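You operate a simulated robot arm through the tools that you are given. There is no shell and no other tool.

You run a simulated robot arm. Do the job below in one go: nothing can be reset, and whatever is moved stays where it is left.

JOB
Make a sandwich biscuit from the two beside the doser.
Fine: one on the slide, one dose, the second flat on the wet chocolate; slide in, lever down and up, slide out; the pair stays on the slide.

Only the result counts: the job must be done as asked and must still hold three seconds after the hand-in. Knocking over, shifting, dropping, spilling or breaking anything else fails it.

ROBOT AND FRAMES
A 7-joint arm with a two-finger parallel gripper, fixed in place. Base frame: the origin is at the foot of the arm, x ahead of it, y to its left, z up; the work surface is at about z = 0.9. Units: m, degrees, N and s.
With the tool pointing down near the work surface it reaches from about 0.1 to 0.64 m from the base axis. Its first joint turns from -66.0 to 66.0 degrees. Payload 1.57 kg.
Tool frame: the origin (TCP) lies between the finger pads and is the grasp point; the fingertips stand 0.03 m ahead of it; z points along the fingers, y is the line along which they close. The gripper opens to 0.08 m. The fingers are 0.017 m wide and 0.012 m thick; the gripper's body (0.04 by 0.082 m) begins 0.08 m behind the TCP.
Orientation is told as [roll, pitch, yaw] about the base's x, y, z axes, in that order, counted from this pose: with the fingers straight down and closing along the base's y, the tool's x points along the base's -x, its y along +y and its z along -z.

CONTROLS
- The arm moves only by the tool jog_arm. Its argument "plan" is a list of rows, each a list of 7 numbers: the closure, from 0 (fully open) to 1 (shut), then the shift along the tool's x, y, z in cm, then the turn, a rotation vector about the tool's x, y, z in degrees. In form: [[jaw, x, y, z, rx, ry, rz], ...]. A call has 1 to 20 rows; each row shifts and turns the commanded pose from where the row before left it, along the tool's axes as they then stand. Each row takes 0.2 s and may step no farther than 0.05 m and 8.6 degrees from the row before; otherwise, or with a gripper value out of range, the whole call is refused. A pose out of reach is approached as far as the arm can. The call stops where the force on the tool passes 60 N (or 10 N more than at its start, if that is more) or the arm is blocked; 0.2 s more then pass. The fingers move at their own pace (about 0.072 m/s each) and stop on an object; they squeeze with about 21 N. The grip force told is the motor's: it shows also when the fingers shut on nothing. Time passes only in rows, and 0.2 s behind the last, so rows that do not move let the fingers close. It gives the time, the measured TCP pose, the force on the tool (base axes), the opening and the grip force at its end, in the units of the frame above (readings bear some noise), with the torque about the TCP (base axes, N m) and any sound that the robot's microphone picked up.
- Cameras (640 x 400 px; columns grow to the right, rows downward): "scene" is fixed at [0.0696, 0.4533, 1.4172]; the picture's right is [-0.55, -0.84, 0.00], its down [-0.54, 0.35, -0.77] and it looks along [0.64, -0.42, -0.64] (base axes); focal length 214 px, centre (320, 200). "wrist" rides on the gripper at [0.072, -0.007, -0.122] in the tool frame; the picture's right is [0.09, 1.00, 0.00], its down [-0.84, 0.08, -0.54] and it looks along [-0.54, 0.05, 0.84] (tool axes); focal length 238 px, centre (320, 200). There is no depth. A picture from a camera that has moved, and an enlarged one, comes with that camera's place and axes in the base frame and with its lens.
- capture(camera): a new picture of that camera. It takes no simulated time.
- enlarge(camera, box): a new picture of the part [left, top, right, bottom] of that camera's present view, enlarged. It takes no simulated time.
- close_job(): hands the job in; it is judged then, once.

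Places have to be worked out from the pictures, the camera data and where the tool is seen. Open the gripper and draw the arm clear of the work before you hand the job in, unless the task says otherwise.

The tools are called as a command line: name --pt "numbers of a row" for each row, then --argument value for the rest, lists and objects as JSON in quotes. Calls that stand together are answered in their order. jog_arm: Moves the arm, as the interface text tells. Its arguments: {"type":"object","properties":{"plan":{"type":"array"}},"required":["plan"]} The other tools are called the same way: capture (camera) takes a picture; enlarge (camera, box) takes an enlarged picture of a part of a camera's view; close_job () hands the job in.

At the start:

```text
time: 0.0
ee_pos: [0.3131, 0.0465, 1.3049]
ee_rot: [0.1, 0.0, 0.0]
force: [-0.1, 0.5, 0.2]
wrist_torque: [0.0, 0.0, 0.0]
grip_width: 0.08
gripper_force: 0.0
```

scene: 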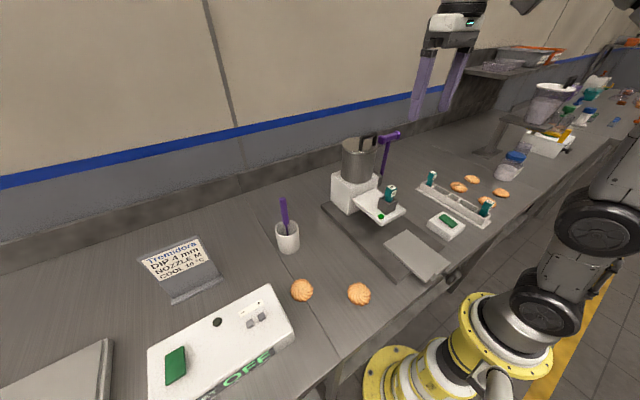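
wrist: 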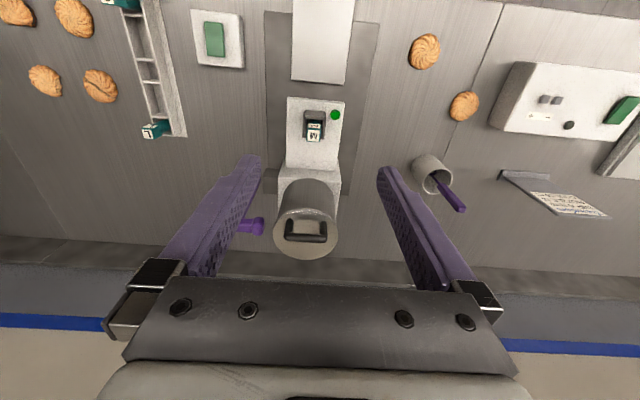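

I start by looking closer at the doser, the biscuits and the panels before moving anything.

enlarge --camera "scene" --box '[310, 120, 470, 290]'

enlarge --camera "scene" --box '[130, 220, 390, 400]'

enlarge --camera "wrist" --box '[180, 0, 400, 270]'

enlarge --camera "wrist" --box '[380, 0, 640, 230]'

enlarge --camera "wrist" --box '[0, 0, 250, 150]'

```text
2.35 times, centred on (390, 205) of scene
camera zoom: at [0.0696, 0.4533, 1.4172], right [-0.55, -0.84, 0.0], down [-0.54, 0.35, -0.77], along [0.64, -0.42, -0.64], focal length 505 px, centre (155, 188)
```

zoom: 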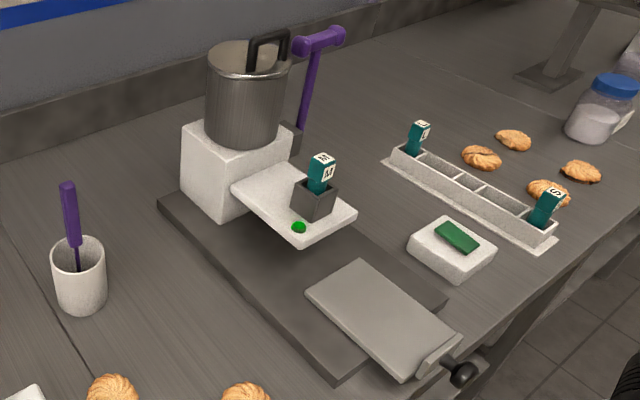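

```text
2.22 times, centred on (260, 310) of scene
camera zoom: at [0.0696, 0.4533, 1.4172], right [-0.55, -0.84, 0.0], down [-0.54, 0.35, -0.77], along [0.64, -0.42, -0.64], focal length 477 px, centre (453, -44)
```

zoom: 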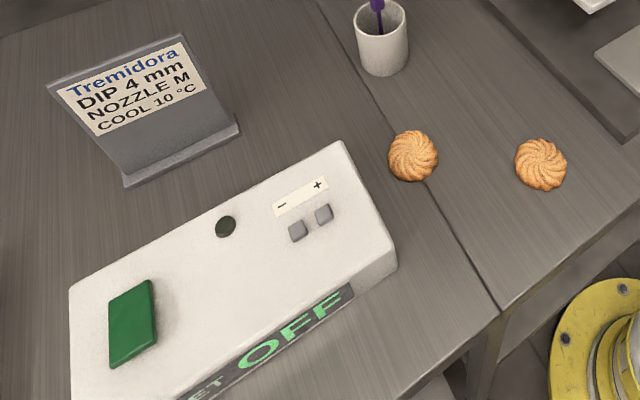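

```text
1.48 times, centred on (290, 135) of wrist
camera zoom: at [0.2424, 0.0399, 1.4269], right [-0.09, 1.0, 0.0], down [0.84, 0.08, 0.54], along [0.54, 0.05, -0.84], focal length 353 px, centre (364, 296)
```

zoom: 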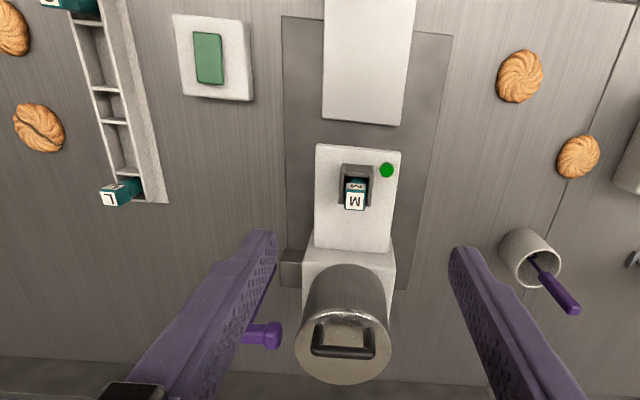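

```text
1.74 times, centred on (510, 115) of wrist
camera zoom: at [0.2424, 0.0399, 1.4269], right [-0.09, 1.0, 0.0], down [0.84, 0.08, 0.54], along [0.54, 0.05, -0.84], focal length 414 px, centre (-10, 348)
```

zoom: 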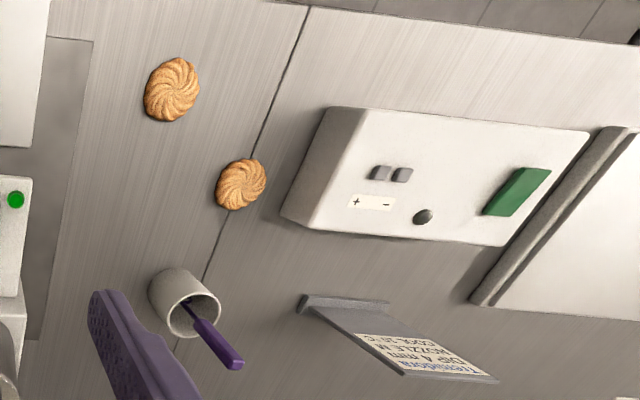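

```text
2.56 times, centred on (125, 75) of wrist
camera zoom: at [0.2424, 0.0399, 1.4269], right [-0.09, 1.0, 0.0], down [0.84, 0.08, 0.54], along [0.54, 0.05, -0.84], focal length 610 px, centre (819, 520)
```

zoom: 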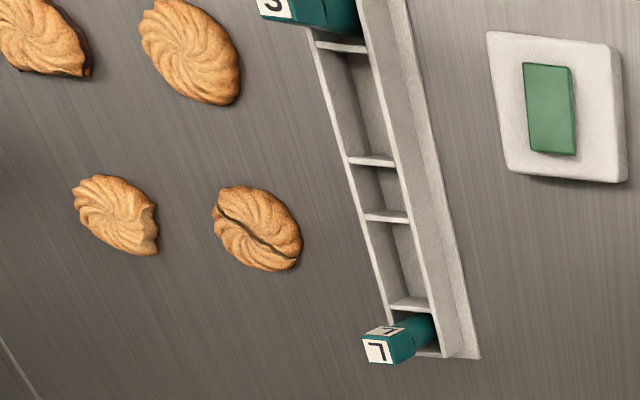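

The doser has nozzle M and a green light. I place the biscuits near (0.23, 0.235) and (0.315, 0.347), and the slide knob near x 0.12, y 0.03. I move the arm aside and turn it so the wrist camera can view the doser from the lever's side.

jog_arm --pt "0 1.9 -4.1 0 0 0 0" --pt "0 1.9 -4.1 0 0 0 0" --pt "0 1.9 -4.1 0 0 0 0" --pt "0 1.9 -4.1 0 0 0 0" --pt "0 1.9 -4.1 0 0 0 0" --pt "0 1.9 -4.1 0 0 0 0" --pt "0 0 0 0 0 0 -8" --pt "0 0 0 0 0 0 -8" --pt "0 0 0 0 0 0 -8" --pt "0 0 0 0 0 0 -8" --pt "0 0 0 0 0 0 -8" --pt "0 0 0 0 0 0 0"

capture --camera "wrist"

capture --camera "scene"

```text
time: 2.6
ee_pos: [0.1998, -0.1997, 1.3057]
ee_rot: [0.1, 0.0, 40.2]
force: [0.3, 0.0, -0.3]
wrist_torque: [0.03, 0.0, 0.0]
grip_width: 0.08
gripper_force: 0.0
```

```text
taken
camera wrist: at [0.1499, -0.2509, 1.427], right [-0.71, 0.7, 0.0], down [0.59, 0.6, 0.54], along [0.38, 0.39, -0.84], focal length 238 px, centre (320, 200)
```

wrist: 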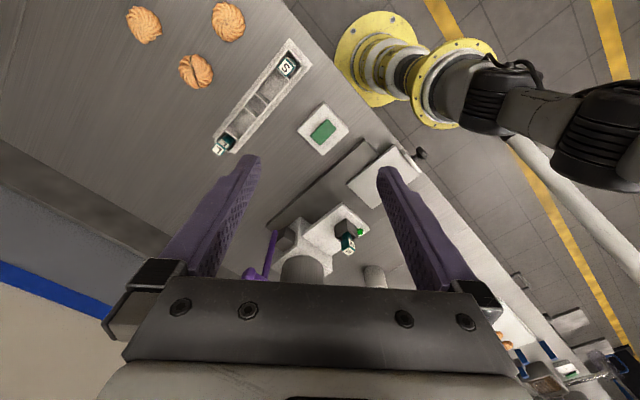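

```text
taken
```

scene: 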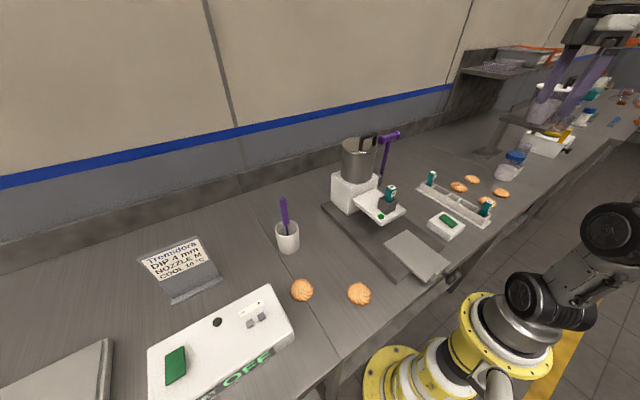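

This view shows the lever and the slide from the other side. I enlarge it to see how they are built.

enlarge --camera "wrist" --box '[230, 90, 440, 290]'

enlarge --camera "scene" --box '[320, 120, 420, 220]'

enlarge --camera "scene" --box '[370, 190, 500, 290]'

```text
2.00 times, centred on (335, 190) of wrist
camera zoom: at [0.1499, -0.2509, 1.427], right [-0.71, 0.7, 0.0], down [0.59, 0.6, 0.54], along [0.38, 0.39, -0.84], focal length 477 px, centre (290, 220)
```

zoom: 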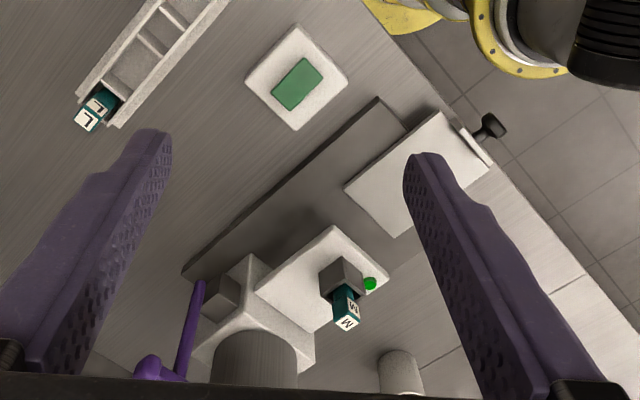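

```text
4.00 times, centred on (370, 170) of scene
camera zoom: at [0.0696, 0.4533, 1.4172], right [-0.55, -0.84, 0.0], down [-0.54, 0.35, -0.77], along [0.64, -0.42, -0.64], focal length 858 px, centre (120, 320)
```

zoom: 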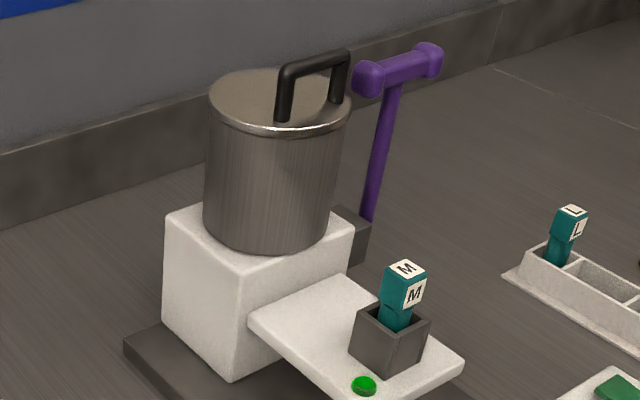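

```text
4.00 times, centred on (435, 240) of scene
camera zoom: at [0.0696, 0.4533, 1.4172], right [-0.55, -0.84, 0.0], down [-0.54, 0.35, -0.77], along [0.64, -0.42, -0.64], focal length 858 px, centre (-140, 40)
```

zoom: 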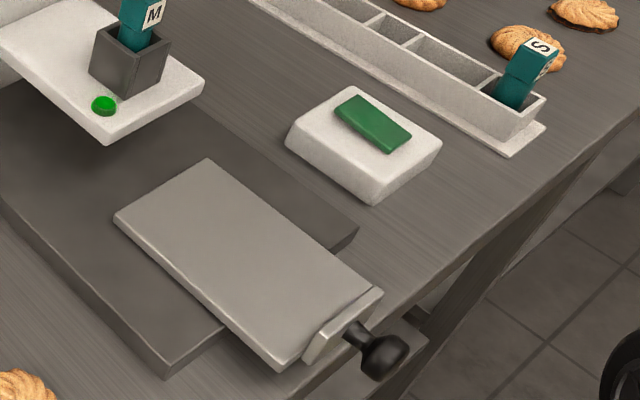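

The lever stands upright at about (0.446, -0.03), with its crossbar at z ≈ 1.166. The slide plate spans about x 0.155–0.29 and y -0.01–0.09, with its knob towards the arm. I go above the slide's near end for a closer look.

jog_arm --pt "0 0 0 0 0 0 8" --pt "0 0 0 0 0 0 8" --pt "0 0 0 0 0 0 8" --pt "0 0 0 0 0 0 8" --pt "0 0 0 0 0 0 8" --pt "0 1 4 1 0 0 0" --pt "0 1 4 1 0 0 0" --pt "0 1 4 1 0 0 0" --pt "0 1 4 2 0 0 0" --pt "0 1 4 2 0 0 0" --pt "0 1 4 2 0 0 0" --pt "0 0 0 3 0 0 0" --pt "0 0 0 3 0 0 0" --pt "0 0 0 0 0 0 0"

capture --camera "wrist"

capture --camera "scene"

```text
time: 5.6
ee_pos: [0.1402, 0.0407, 1.1554]
ee_rot: [0.0, 0.1, 0.0]
force: [0.5, -0.2, -0.1]
wrist_torque: [0.01, 0.0, 0.01]
grip_width: 0.0801
gripper_force: 0.1
```

```text
taken
camera wrist: at [0.0684, 0.0346, 1.2769], right [-0.09, 1.0, 0.0], down [0.84, 0.08, 0.54], along [0.54, 0.05, -0.84], focal length 238 px, centre (320, 200)
```

wrist: 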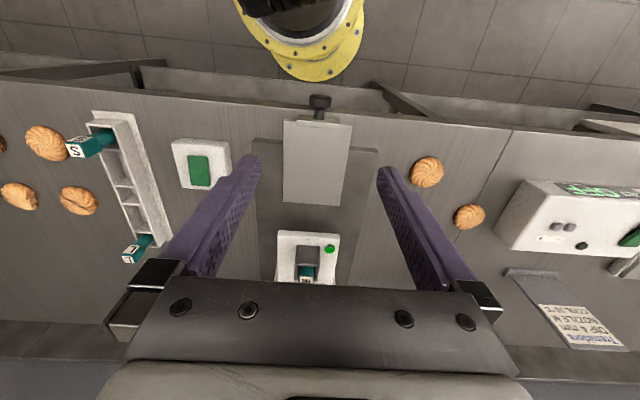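

```text
taken
```

scene: 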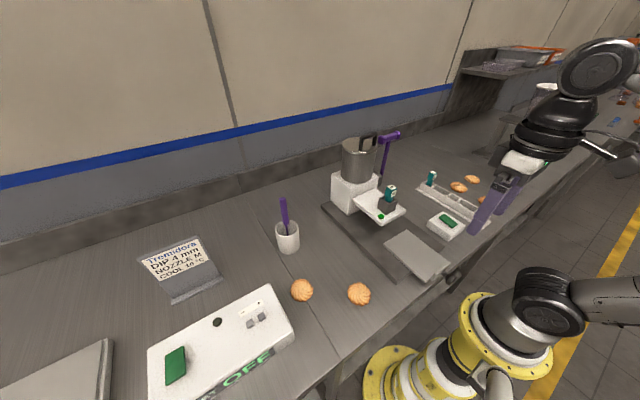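

The slide is in full view between the fingers, so I enlarge it to measure it.

enlarge --camera "wrist" --box '[240, 80, 400, 290]'

enlarge --camera "wrist" --box '[380, 130, 520, 250]'

```text
1.90 times, centred on (320, 185) of wrist
camera zoom: at [0.0684, 0.0346, 1.2769], right [-0.09, 1.0, 0.0], down [0.84, 0.08, 0.54], along [0.54, 0.05, -0.84], focal length 454 px, centre (320, 229)
```

zoom: 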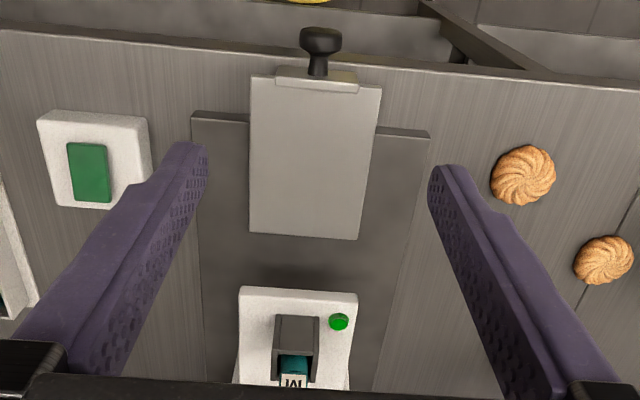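

```text
3.33 times, centred on (450, 190) of wrist
camera zoom: at [0.0684, 0.0346, 1.2769], right [-0.09, 1.0, 0.0], down [0.84, 0.08, 0.54], along [0.54, 0.05, -0.84], focal length 794 px, centre (-113, 233)
```

zoom: 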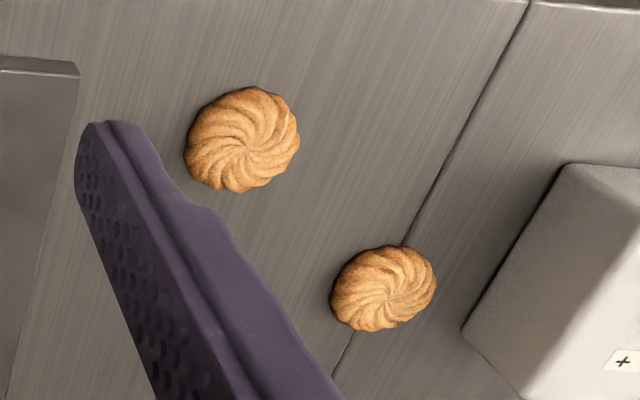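

From two views, the slide measures about x 0.158–0.297 and y -0.009–0.089, with its top near z 0.93. The knob head sits near (0.128, 0.040, 0.935). I lower the open gripper around the knob in stages, so I can first run the slide empty and measure its travel.

jog_arm --pt "0 1.3 0 4 0 0 0" --pt "0 0 0 4 0 0 0" --pt "0 0 0 4 0 0 0" --pt "0 0 0 3 0 0 0" --pt "0 0 0 0 0 0 0"

capture --camera "wrist"

enlarge --camera "scene" --box '[370, 180, 530, 300]'

```text
time: 6.8
ee_pos: [0.1264, 0.0424, 1.0034]
ee_rot: [0.0, 0.1, 0.0]
force: [0.2, -0.4, -0.1]
wrist_torque: [0.02, -0.05, -0.03]
grip_width: 0.08
gripper_force: 0.0
```

```text
taken
camera wrist: at [0.055, 0.035, 1.126], right [-0.09, 1.0, 0.0], down [0.84, 0.08, 0.54], along [0.54, 0.05, -0.84], focal length 238 px, centre (320, 200)
```

wrist: 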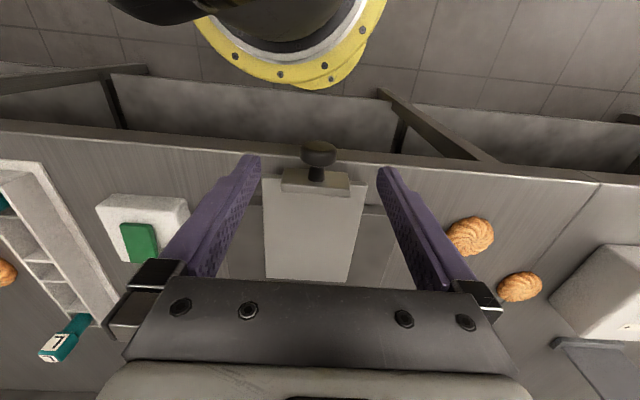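

```text
3.33 times, centred on (450, 240) of scene
camera zoom: at [0.0696, 0.4533, 1.4172], right [-0.55, -0.84, 0.0], down [-0.54, 0.35, -0.77], along [0.64, -0.42, -0.64], focal length 715 px, centre (-113, 67)
```

zoom: 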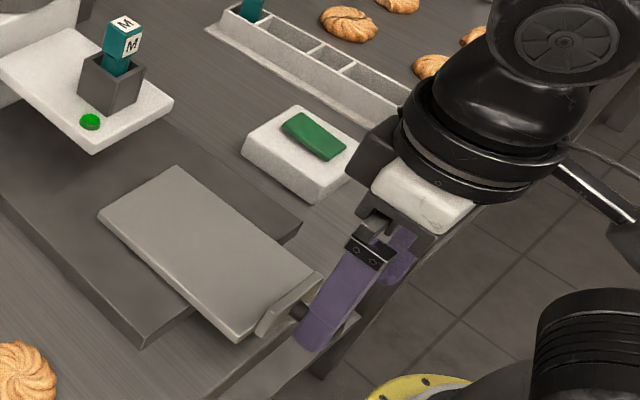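

The knob is at about (0.130, 0.040), between the fingers. I lower another 6 cm and close on it.

jog_arm --pt "0 -0.3 -0.1 2 0 0 0" --pt "0 0 0 2 0 0 0" --pt "0 0 0 1.8 0 0 0" --pt "0 0 0 0 0 0 0" --pt "1 0 0 0 0 0 0" --pt "1 0 0 0 0 0 0" --pt "1 0 0 0 0 0 0" --pt "1 0 0 0 0 0 0"

capture --camera "wrist"

enlarge --camera "scene" --box '[370, 180, 530, 300]'

```text
time: 8.6
ee_pos: [0.1301, 0.0396, 0.9459]
ee_rot: [0.1, -0.1, 0.0]
force: [-1.0, 17.1, -10.0]
wrist_torque: [0.18, -0.02, 0.05]
grip_width: 0.0292
gripper_force: 38.9
```

```text
taken
camera wrist: at [0.0585, 0.0338, 1.0684], right [-0.09, 1.0, 0.0], down [0.84, 0.08, 0.54], along [0.54, 0.05, -0.84], focal length 238 px, centre (320, 200)
```

wrist: 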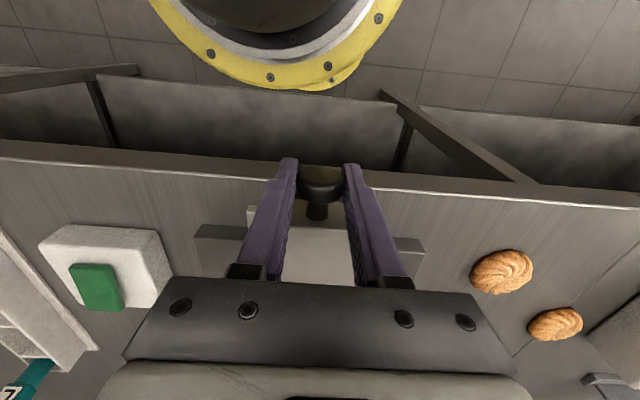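

```text
3.33 times, centred on (450, 240) of scene
camera zoom: at [0.0696, 0.4538, 1.417], right [-0.55, -0.84, 0.0], down [-0.54, 0.35, -0.77], along [0.64, -0.42, -0.64], focal length 715 px, centre (-113, 67)
```

zoom: 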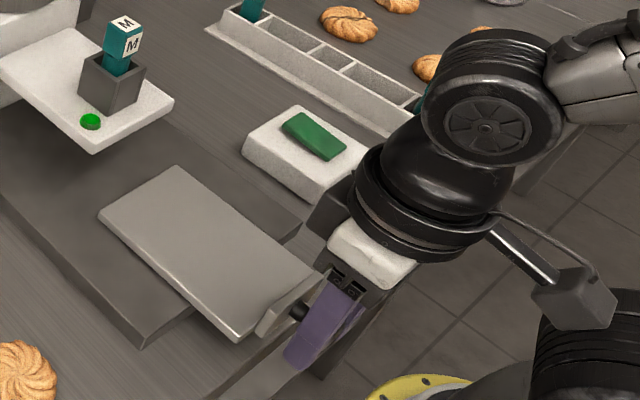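

The knob is gripped at 29 mm, with a slight sideways load. I ease y by 1 mm and push the slide in along +x in 1 cm steps until it stops.

jog_arm --pt "1 0 0.1 0 0 0 0" --pt "1 -1 0 0 0 0 0" --pt "1 -1 0 0 0 0 0" --pt "1 -1 0 0 0 0 0" --pt "1 -1 0 0 0 0 0" --pt "1 0 0 0 0 0 0"

enlarge --camera "scene" --box '[330, 150, 530, 300]'

```text
time: 10.0
ee_pos: [0.1697, 0.0397, 0.9468]
ee_rot: [0.0, 0.1, 0.0]
force: [-0.7, 15.8, -13.9]
wrist_torque: [0.07, 0.57, 0.14]
grip_width: 0.0293
gripper_force: 38.2
```

```text
2.67 times, centred on (430, 225) of scene
camera zoom: at [0.0697, 0.4537, 1.4171], right [-0.55, -0.84, 0.0], down [-0.54, 0.35, -0.77], along [0.64, -0.42, -0.64], focal length 572 px, centre (27, 133)
```

zoom: 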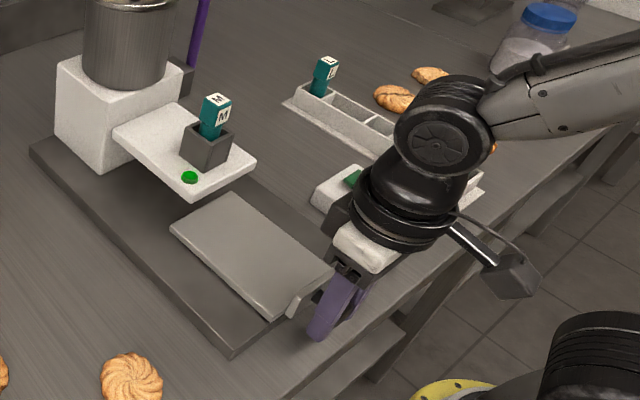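

The slide moved 4 cm easily. The base plate starts around x 0.196 with its top near 0.92, and my fingertips at 0.917 could strike it. I re-grip the knob 1.3 cm higher before going on.

jog_arm --pt "0.4 0 0 0 0 0 0" --pt "0.4 0 0 0 0 0 0" --pt "0.4 0 0.1 -1.3 0 0 0" --pt "0.4 0 0 0 0 0 0"

capture --camera "wrist"

```text
time: 11.0
ee_pos: [0.1706, 0.0402, 0.9611]
ee_rot: [0.1, 0.0, 0.0]
force: [0.5, 0.0, 0.3]
wrist_torque: [-0.02, 0.0, 0.03]
grip_width: 0.048
gripper_force: 0.1
```

```text
taken
camera wrist: at [0.0984, 0.0345, 1.0822], right [-0.09, 1.0, 0.0], down [0.84, 0.08, 0.54], along [0.54, 0.05, -0.84], focal length 238 px, centre (320, 200)
```

wrist: 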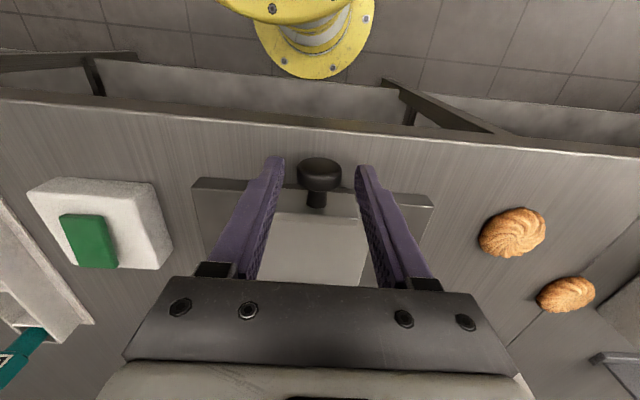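

There is no contact load now. I close on the knob again and keep pushing in.

jog_arm --pt "1 0 0 0 0 0 0" --pt "1 0 0 0 0 0 0" --pt "1 0 0 0 0 0 0" --pt "1 -0.5 0 0 0 0 0" --pt "1 -1 0 0 0 0 0" --pt "1 -1 0 0 0 0 0" --pt "1 0 0 0 0 0 0"

enlarge --camera "scene" --box '[330, 150, 530, 300]'

```text
time: 12.6
ee_pos: [0.196, 0.0401, 0.9597]
ee_rot: [0.0, -0.1, 0.1]
force: [0.3, -19.5, 17.9]
wrist_torque: [-0.46, 0.79, -0.11]
grip_width: 0.029
gripper_force: 38.6
```

```text
2.67 times, centred on (430, 225) of scene
camera zoom: at [0.0695, 0.4527, 1.4174], right [-0.55, -0.84, 0.0], down [-0.54, 0.35, -0.77], along [0.64, -0.42, -0.64], focal length 572 px, centre (27, 133)
```

zoom: 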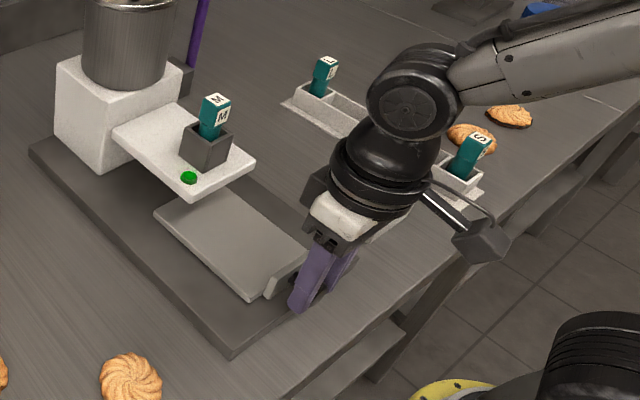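

jog_arm --pt "1 0 -0.1 0 0 0 0" --pt "1 -1 0 0 0 0 0" --pt "1 -1 0 0 0 0 0" --pt "1 -1 0 0 0 0 0" --pt "1 0 0 0 0 0 0"

enlarge --camera "scene" --box '[330, 150, 530, 300]'

capture --camera "wrist"

```text
time: 13.8
ee_pos: [0.2256, 0.04, 0.9603]
ee_rot: [0.1, 0.0, 0.0]
force: [0.6, 4.7, 0.7]
wrist_torque: [0.16, -0.7, -0.02]
grip_width: 0.0291
gripper_force: 38.7
```

```text
2.67 times, centred on (430, 225) of scene
camera zoom: at [0.0696, 0.4534, 1.4172], right [-0.55, -0.84, 0.0], down [-0.54, 0.35, -0.77], along [0.64, -0.42, -0.64], focal length 572 px, centre (27, 133)
```

zoom: 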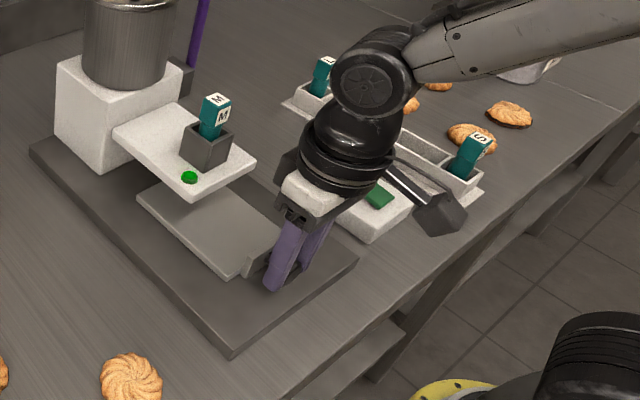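

```text
taken
camera wrist: at [0.1539, 0.0338, 1.082], right [-0.09, 1.0, 0.0], down [0.84, 0.08, 0.54], along [0.54, 0.05, -0.84], focal length 238 px, centre (320, 200)
```

wrist: 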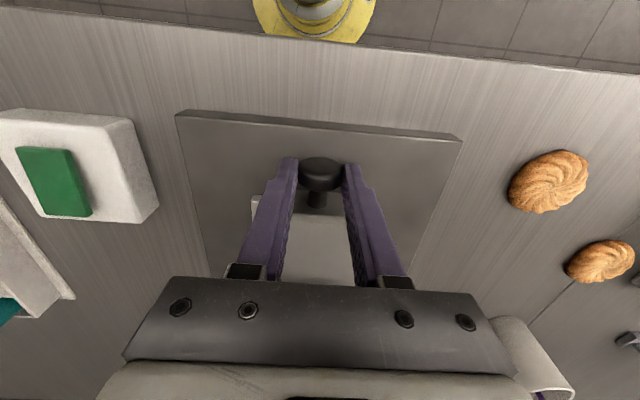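

jog_arm --pt "1 -1 0 0 0 0 0" --pt "1 -1 0 0 0 0 0" --pt "1 0 0 0 0 0 0"

enlarge --camera "scene" --box '[330, 150, 530, 300]'

```text
time: 14.6
ee_pos: [0.2452, 0.04, 0.9613]
ee_rot: [0.0, 0.1, -0.1]
force: [-0.2, 13.1, 2.7]
wrist_torque: [0.33, 0.04, 0.0]
grip_width: 0.0289
gripper_force: 39.2
```

```text
2.67 times, centred on (430, 225) of scene
camera zoom: at [0.0696, 0.4536, 1.4171], right [-0.55, -0.84, 0.0], down [-0.54, 0.35, -0.77], along [0.64, -0.42, -0.64], focal length 572 px, centre (27, 133)
```

zoom: 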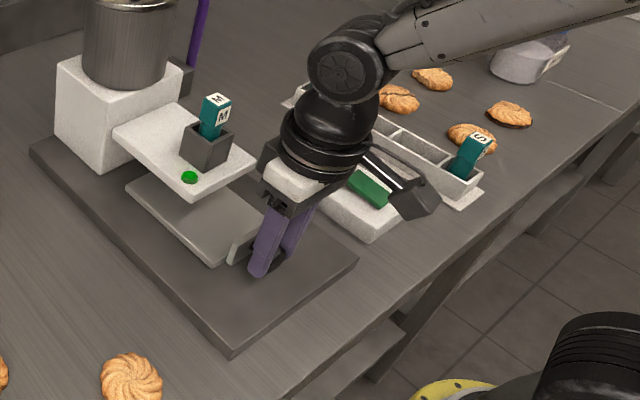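

jog_arm --pt "1 -0.5 0 0 0 0 0" --pt "1 -0.5 0 0 0 0 0" --pt "1 0 0 0 0 0 0"

enlarge --camera "scene" --box '[330, 150, 490, 270]'

capture --camera "wrist"

```text
time: 15.4
ee_pos: [0.2525, 0.0393, 0.9589]
ee_rot: [0.0, 0.6, 0.0]
force: [-26.9, 16.8, 16.4]
wrist_torque: [0.35, 0.42, 0.11]
grip_width: 0.0293
gripper_force: 39.2
```

```text
3.33 times, centred on (410, 210) of scene
camera zoom: at [0.0687, 0.4537, 1.4171], right [-0.55, -0.84, 0.0], down [-0.54, 0.35, -0.77], along [0.64, -0.42, -0.64], focal length 715 px, centre (20, 167)
```

zoom: 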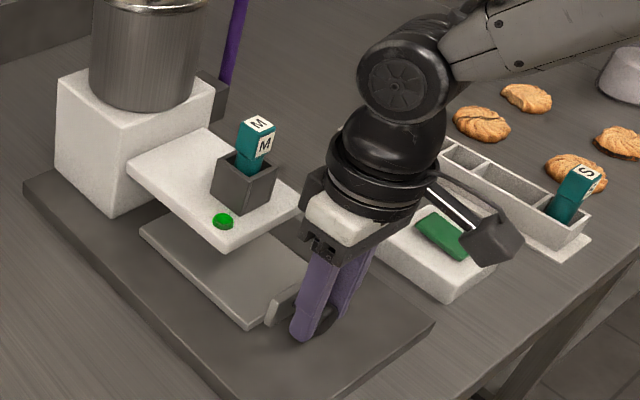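

```text
taken
camera wrist: at [0.1812, 0.034, 1.082], right [-0.09, 1.0, 0.0], down [0.84, 0.08, 0.53], along [0.53, 0.05, -0.85], focal length 238 px, centre (320, 200)
```

wrist: 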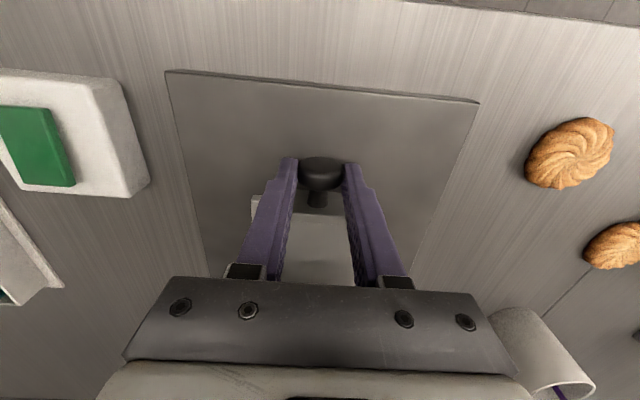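

The slide stopped at TCP x ≈ 0.2525, so its travel is about 0.122 m. That brings the slide's centre to x ≈ 0.35, right under the nozzle. The biscuit therefore belongs on the slide's centre. I pull the slide back out.

jog_arm --pt "1 0.5 0 0 0 0 0" --pt "1 1 0 0 0 0 0" --pt "1 1 0 0 0 0 0" --pt "1 1 0 0 0 0 0" --pt "1 1 0 0 0 0 0" --pt "1 1 0 0 0 0 0" --pt "1 1 0 0 0 0 0" --pt "1 1 0 0 0 0 0" --pt "1 1 0 0 0 0 0" --pt "1 1 0 0 0 0 0" --pt "1 1 0 0 0 0 0" --pt "1 1 0 0 0 0 0" --pt "1 1 0 0 0 0 0" --pt "1 0 0 0 0 0 0"

enlarge --camera "scene" --box '[330, 150, 530, 300]'

```text
time: 18.4
ee_pos: [0.1296, 0.0395, 0.9606]
ee_rot: [0.0, 0.1, 0.0]
force: [0.1, 12.0, -31.1]
wrist_torque: [0.18, 0.0, 0.05]
grip_width: 0.0291
gripper_force: 38.7
```

```text
2.67 times, centred on (430, 225) of scene
camera zoom: at [0.0697, 0.4536, 1.4171], right [-0.55, -0.84, 0.0], down [-0.54, 0.35, -0.77], along [0.64, -0.42, -0.64], focal length 572 px, centre (27, 133)
```

zoom: 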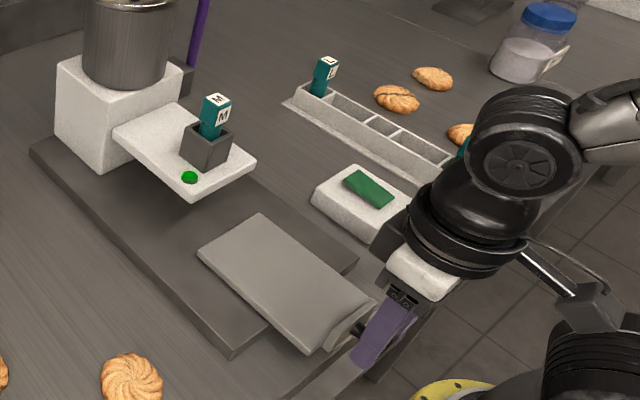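

The slide is back out. I release the knob, rise and look at the slide and biscuits again.

jog_arm --pt "0 0 0 0.1 0 0 0" --pt "0 0 0 0 0 0 0" --pt "0 0 0 0 0 0 0" --pt "0 0 0 -4 0 0 0" --pt "0 0 0 -4 0 0 0" --pt "0 0 0 -4 0 0 0" --pt "0 0 0 -4 0 0 0" --pt "0 0 0 0 0 0 0"

enlarge --camera "wrist" --box '[240, 80, 400, 290]'

enlarge --camera "wrist" --box '[380, 130, 520, 250]'

enlarge --camera "scene" --box '[370, 190, 500, 290]'

```text
time: 20.2
ee_pos: [0.131, 0.0398, 1.1184]
ee_rot: [-0.1, -0.1, 0.0]
force: [0.0, 0.5, 0.4]
wrist_torque: [-0.02, 0.0, -0.02]
grip_width: 0.0803
gripper_force: 0.0
```

```text
1.90 times, centred on (320, 185) of wrist
camera zoom: at [0.0588, 0.0339, 1.2412], right [-0.09, 1.0, 0.0], down [0.84, 0.08, 0.54], along [0.54, 0.05, -0.84], focal length 454 px, centre (320, 229)
```

zoom: 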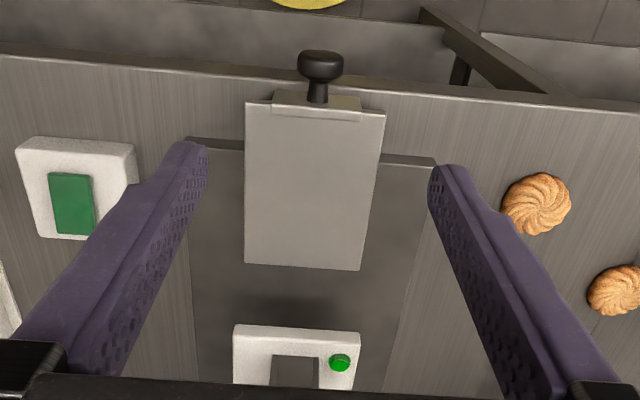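

```text
3.33 times, centred on (450, 190) of wrist
camera zoom: at [0.0588, 0.0339, 1.2412], right [-0.09, 1.0, 0.0], down [0.84, 0.08, 0.54], along [0.54, 0.05, -0.84], focal length 794 px, centre (-113, 233)
```

zoom: 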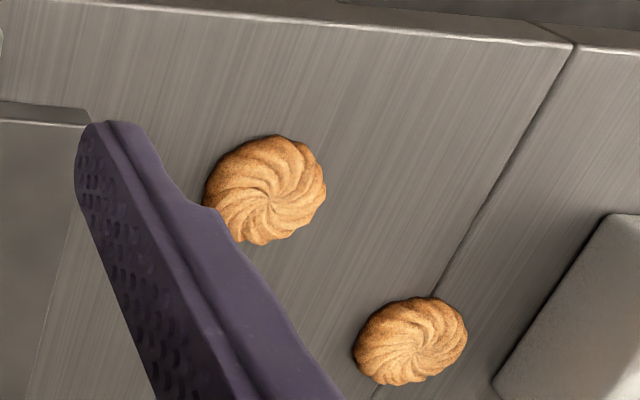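

```text
4.00 times, centred on (435, 240) of scene
camera zoom: at [0.0696, 0.4533, 1.4172], right [-0.55, -0.84, 0.0], down [-0.54, 0.35, -0.77], along [0.64, -0.42, -0.64], focal length 858 px, centre (-140, 40)
```

zoom: 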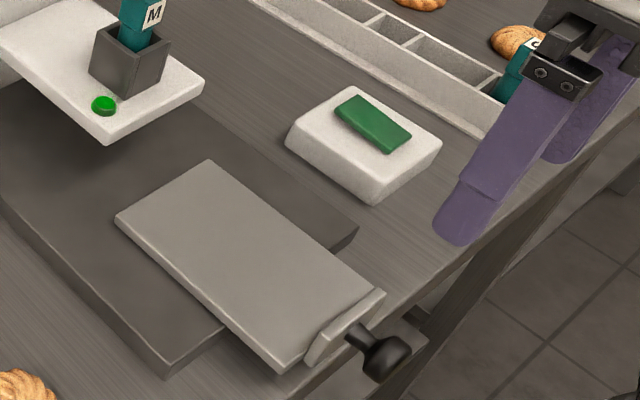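

The slide is back where it started. The nearer biscuit sits at about (0.230, 0.232) and is some 5.5 cm wide. I move over it.

jog_arm --pt "0 -2 3.85 0 0 0 0" --pt "0 -2 3.85 0 0 0 0" --pt "0 -2 3.85 0 0 0 0" --pt "0 -2 3.85 0 0 0 0" --pt "0 -1.9 3.85 0 0 0 0" --pt "0 0 0 4 0 0 0" --pt "0 0 0 4 0 0 0" --pt "0 0 0 0 0 0 0"

capture --camera "wrist"

enlarge --camera "scene" --box '[270, 180, 470, 330]'

```text
time: 22.0
ee_pos: [0.2293, 0.2328, 1.0389]
ee_rot: [0.0, 0.0, -0.1]
force: [-0.1, -0.1, -0.3]
wrist_torque: [-0.01, 0.02, 0.02]
grip_width: 0.0798
gripper_force: 0.0
```

```text
taken
camera wrist: at [0.1575, 0.2262, 1.1612], right [-0.09, 1.0, 0.0], down [0.84, 0.08, 0.54], along [0.54, 0.05, -0.84], focal length 238 px, centre (320, 200)
```

wrist: 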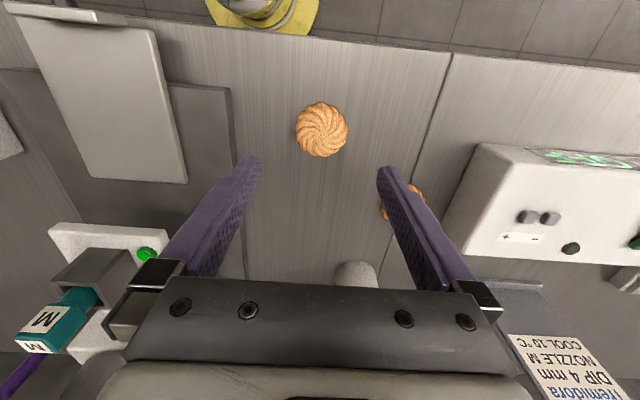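

```text
2.67 times, centred on (370, 255) of scene
camera zoom: at [0.0696, 0.4533, 1.4172], right [-0.55, -0.84, 0.0], down [-0.54, 0.35, -0.77], along [0.64, -0.42, -0.64], focal length 572 px, centre (187, 53)
```

zoom: 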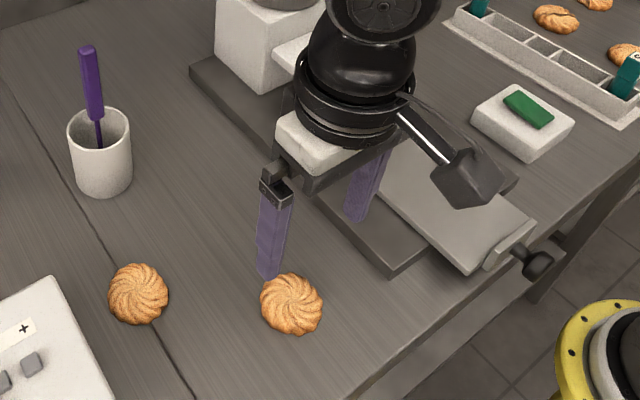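

The biscuit's centre reads (0.2315, 0.235). I shift 2 mm in both x and y and descend to just above the table.

jog_arm --pt "0 -0.2 0.2 3 0 0 0" --pt "0 0 0 3 0 0 0" --pt "0 0 0 2.5 0 0 0" --pt "0 0 0 1 0 0 0" --pt "0 0 0 0.5 0 0 0" --pt "0 0 0 0 0 0 0"

capture --camera "wrist"

enlarge --camera "scene" --box '[310, 240, 410, 340]'

```text
time: 23.4
ee_pos: [0.2318, 0.2338, 0.9396]
ee_rot: [0.0, 0.0, 0.0]
force: [0.8, -0.8, -0.6]
wrist_torque: [-0.02, 0.03, 0.01]
grip_width: 0.0801
gripper_force: 0.1
```

```text
taken
camera wrist: at [0.1599, 0.2282, 1.061], right [-0.09, 1.0, 0.0], down [0.84, 0.08, 0.54], along [0.54, 0.05, -0.84], focal length 238 px, centre (320, 200)
```

wrist: 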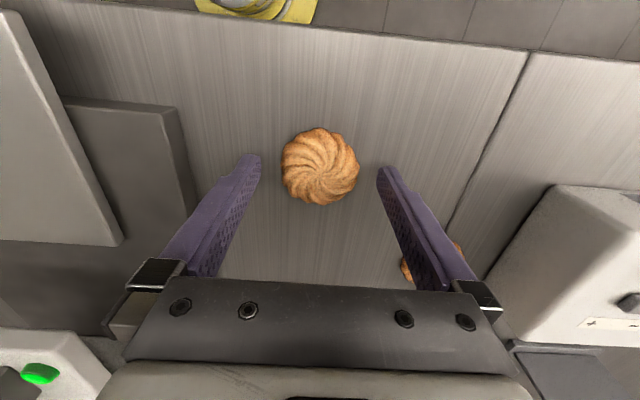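

```text
4.00 times, centred on (360, 290) of scene
camera zoom: at [0.0696, 0.4533, 1.4172], right [-0.55, -0.84, 0.0], down [-0.54, 0.35, -0.77], along [0.64, -0.42, -0.64], focal length 858 px, centre (160, -160)
```

zoom: 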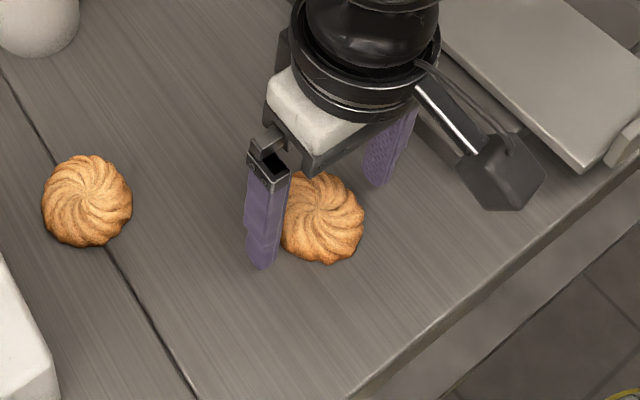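

The biscuit is centred between the fingers. I lower 4 mm and close gently to just under its width, watching the grip force.

jog_arm --pt "0 0 0 0.4 0 0 0" --pt "0.3 0 0 0 0 0 0" --pt "0.34 0 0 0 0 0 0" --pt "0.34 0 0 0 0 0 0" --pt "0.34 0 0 0 0 0 0"

capture --camera "wrist"

```text
time: 24.6
ee_pos: [0.2313, 0.2338, 0.9357]
ee_rot: [0.0, 0.0, 0.1]
force: [0.2, -0.6, 0.6]
wrist_torque: [0.0, 0.02, 0.0]
grip_width: 0.0557
gripper_force: 9.0
```

```text
taken
camera wrist: at [0.1597, 0.2284, 1.0568], right [-0.09, 1.0, 0.0], down [0.84, 0.08, 0.54], along [0.54, 0.05, -0.84], focal length 238 px, centre (320, 200)
```

wrist: 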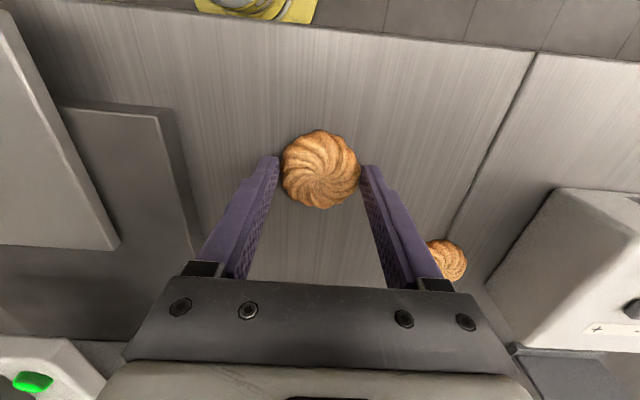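

The fingers hold the biscuit at 55.7 mm with a mild force. I tighten slightly, lift 3 cm and check.

jog_arm --pt "0.37 0 0 0 0 0 0" --pt "0.37 0 0 -1 0 0 0" --pt "0.37 0 0 -2 0 0 0" --pt "0.37 0 0 0 0 0 0"

capture --camera "wrist"

enlarge --camera "scene" --box '[310, 220, 410, 320]'

```text
time: 25.6
ee_pos: [0.2303, 0.2338, 0.9642]
ee_rot: [0.1, -0.1, 0.0]
force: [0.5, -0.2, -0.3]
wrist_torque: [0.0, 0.0, 0.01]
grip_width: 0.0557
gripper_force: 9.5
```

```text
taken
camera wrist: at [0.1591, 0.2283, 1.0869], right [-0.09, 1.0, 0.0], down [0.84, 0.08, 0.54], along [0.54, 0.05, -0.84], focal length 238 px, centre (320, 200)
```

wrist: 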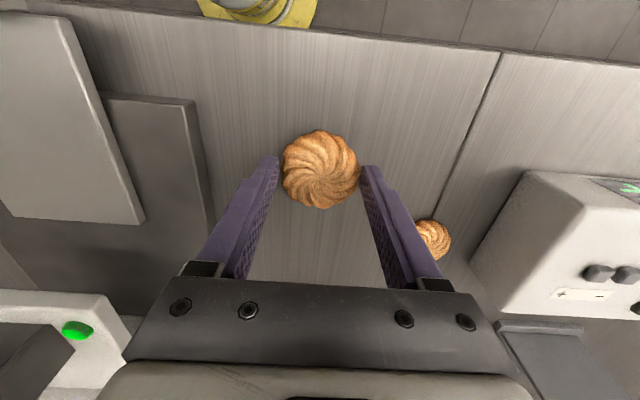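

```text
4.00 times, centred on (360, 270) of scene
camera zoom: at [0.0696, 0.4533, 1.4172], right [-0.55, -0.84, 0.0], down [-0.54, 0.35, -0.77], along [0.64, -0.42, -0.64], focal length 858 px, centre (160, -80)
```

zoom: 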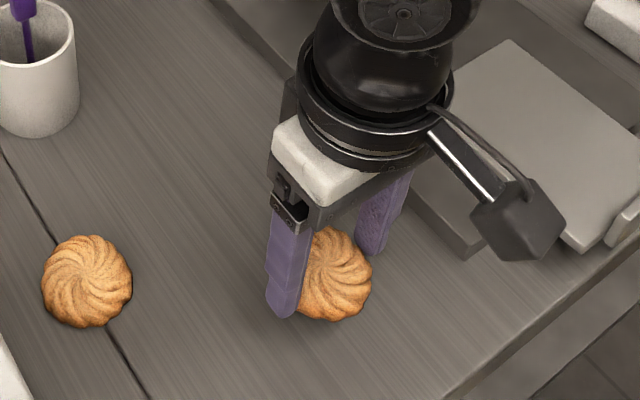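

The biscuit is firmly held and level. I carry it over the slide's centre at (0.231, 0.040), staying well above the slide.

jog_arm --pt "0.37 0 0 -3 0 0 0" --pt "0.37 0 0 -2 0 0 0" --pt "0.37 0 -3.9 0 0 0 0" --pt "0.37 0 -3.9 0 0 0 0" --pt "0.37 0 -3.9 0 0 0 0" --pt "0.37 0 -3.9 0 0 0 0" --pt "0.37 0 -3.8 0 0 0 0" --pt "0.37 0 0 0 0 0 0"

capture --camera "wrist"

enlarge --camera "scene" --box '[350, 150, 490, 290]'

```text
time: 27.4
ee_pos: [0.2319, 0.0394, 1.0142]
ee_rot: [0.0, 0.1, 0.1]
force: [0.0, 0.5, 0.5]
wrist_torque: [0.02, 0.0, -0.02]
grip_width: 0.0552
gripper_force: 8.7
```

```text
taken
camera wrist: at [0.1598, 0.0337, 1.1368], right [-0.09, 1.0, 0.0], down [0.84, 0.08, 0.54], along [0.54, 0.05, -0.84], focal length 238 px, centre (320, 200)
```

wrist: 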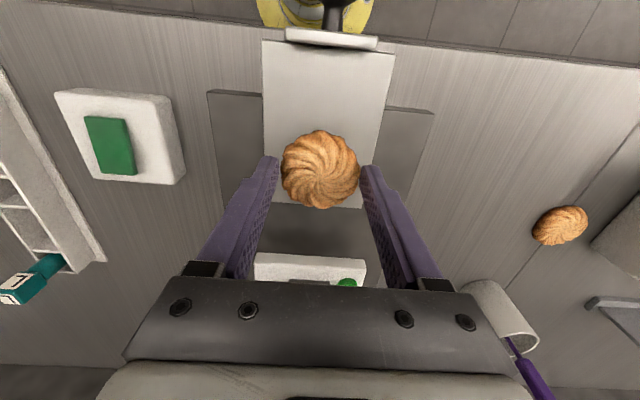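

```text
2.86 times, centred on (420, 220) of scene
camera zoom: at [0.0696, 0.4533, 1.4172], right [-0.55, -0.84, 0.0], down [-0.54, 0.35, -0.77], along [0.64, -0.42, -0.64], focal length 613 px, centre (34, 143)
```

zoom: 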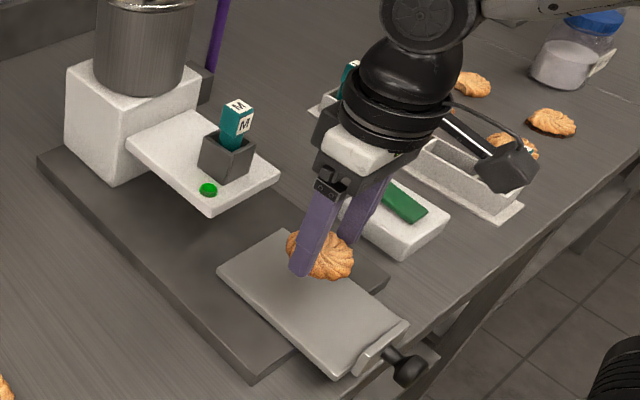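

The slide's centre reads (0.228, 0.040) and the biscuit is right above it. I descend to just above the slide.

jog_arm --pt "0.37 0 0 2 0 0 0" --pt "0.37 0 0 1.5 0 0 0" --pt "0.37 0 0 0.4 0 0 0" --pt "0.37 0 0 0 0 0 0"

capture --camera "wrist"

enlarge --camera "scene" --box '[370, 200, 470, 290]'

```text
time: 28.4
ee_pos: [0.2328, 0.0404, 0.9759]
ee_rot: [0.0, 0.0, -0.1]
force: [0.1, -0.6, 0.0]
wrist_torque: [0.02, -0.03, 0.04]
grip_width: 0.0555
gripper_force: 9.2
```

```text
taken
camera wrist: at [0.1596, 0.0341, 1.0979], right [-0.09, 1.0, 0.0], down [0.84, 0.08, 0.54], along [0.54, 0.05, -0.84], focal length 238 px, centre (320, 200)
```

wrist: 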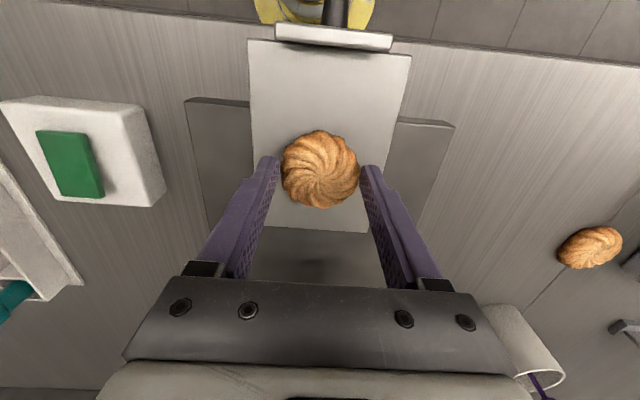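

```text
4.44 times, centred on (420, 245) of scene
camera zoom: at [0.0696, 0.4533, 1.4172], right [-0.55, -0.84, 0.0], down [-0.54, 0.35, -0.77], along [0.64, -0.42, -0.64], focal length 953 px, centre (-124, 0)
```

zoom: 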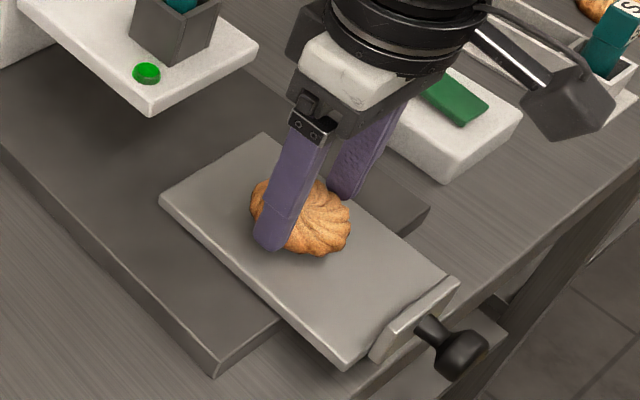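

No contact yet. I go down in 1–2 mm steps, watching for the upward force.

jog_arm --pt "0.37 0 0 0.2 0 0 0" --pt "0.37 0 0 0.2 0 0 0" --pt "0.37 0 0 0 0 0 0"

```text
time: 29.2
ee_pos: [0.2304, 0.0391, 0.9717]
ee_rot: [0.0, 0.0, 0.0]
force: [0.5, -0.4, -0.1]
wrist_torque: [-0.02, 0.01, -0.01]
grip_width: 0.0554
gripper_force: 9.2
```

jog_arm --pt "0.37 0 0 0.2 0 0 0" --pt "0.37 0 0 0 0 0 0"

```text
time: 29.8
ee_pos: [0.2292, 0.0412, 0.9697]
ee_rot: [0.0, 0.0, 0.0]
force: [-0.8, -0.5, -1.1]
wrist_torque: [0.04, 0.0, -0.01]
grip_width: 0.0557
gripper_force: 8.7
```

Still no contact at TCP z 0.970, so I take another 2 mm.

jog_arm --pt "0.37 0 0 0.2 0 0 0" --pt "0.37 0 0 0 0 0 0"

enlarge --camera "scene" --box '[390, 220, 450, 270]'

```text
time: 30.4
ee_pos: [0.2302, 0.0406, 0.967]
ee_rot: [0.0, -0.1, 0.0]
force: [-0.6, 0.5, -0.2]
wrist_torque: [0.0, 0.01, 0.03]
grip_width: 0.0558
gripper_force: 9.1
```

```text
8.00 times, centred on (420, 245) of scene
camera zoom: at [0.0696, 0.4533, 1.4172], right [-0.55, -0.84, 0.0], down [-0.54, 0.35, -0.77], along [0.64, -0.42, -0.64], focal length 1716 px, centre (-480, -160)
```

zoom: 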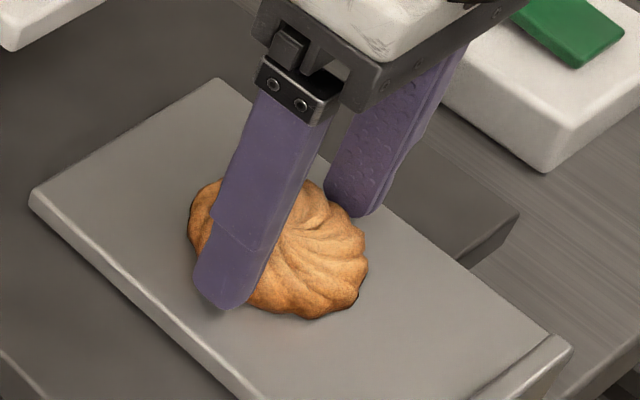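

jog_arm --pt "0.37 0 0 0.15 0 0 0" --pt "0.37 0 0 0 0 0 0"

```text
time: 31.0
ee_pos: [0.2308, 0.0411, 0.9664]
ee_rot: [0.0, -0.1, 0.1]
force: [-0.4, 0.4, 7.1]
wrist_torque: [0.01, 0.06, 0.0]
grip_width: 0.0553
gripper_force: 9.2
```

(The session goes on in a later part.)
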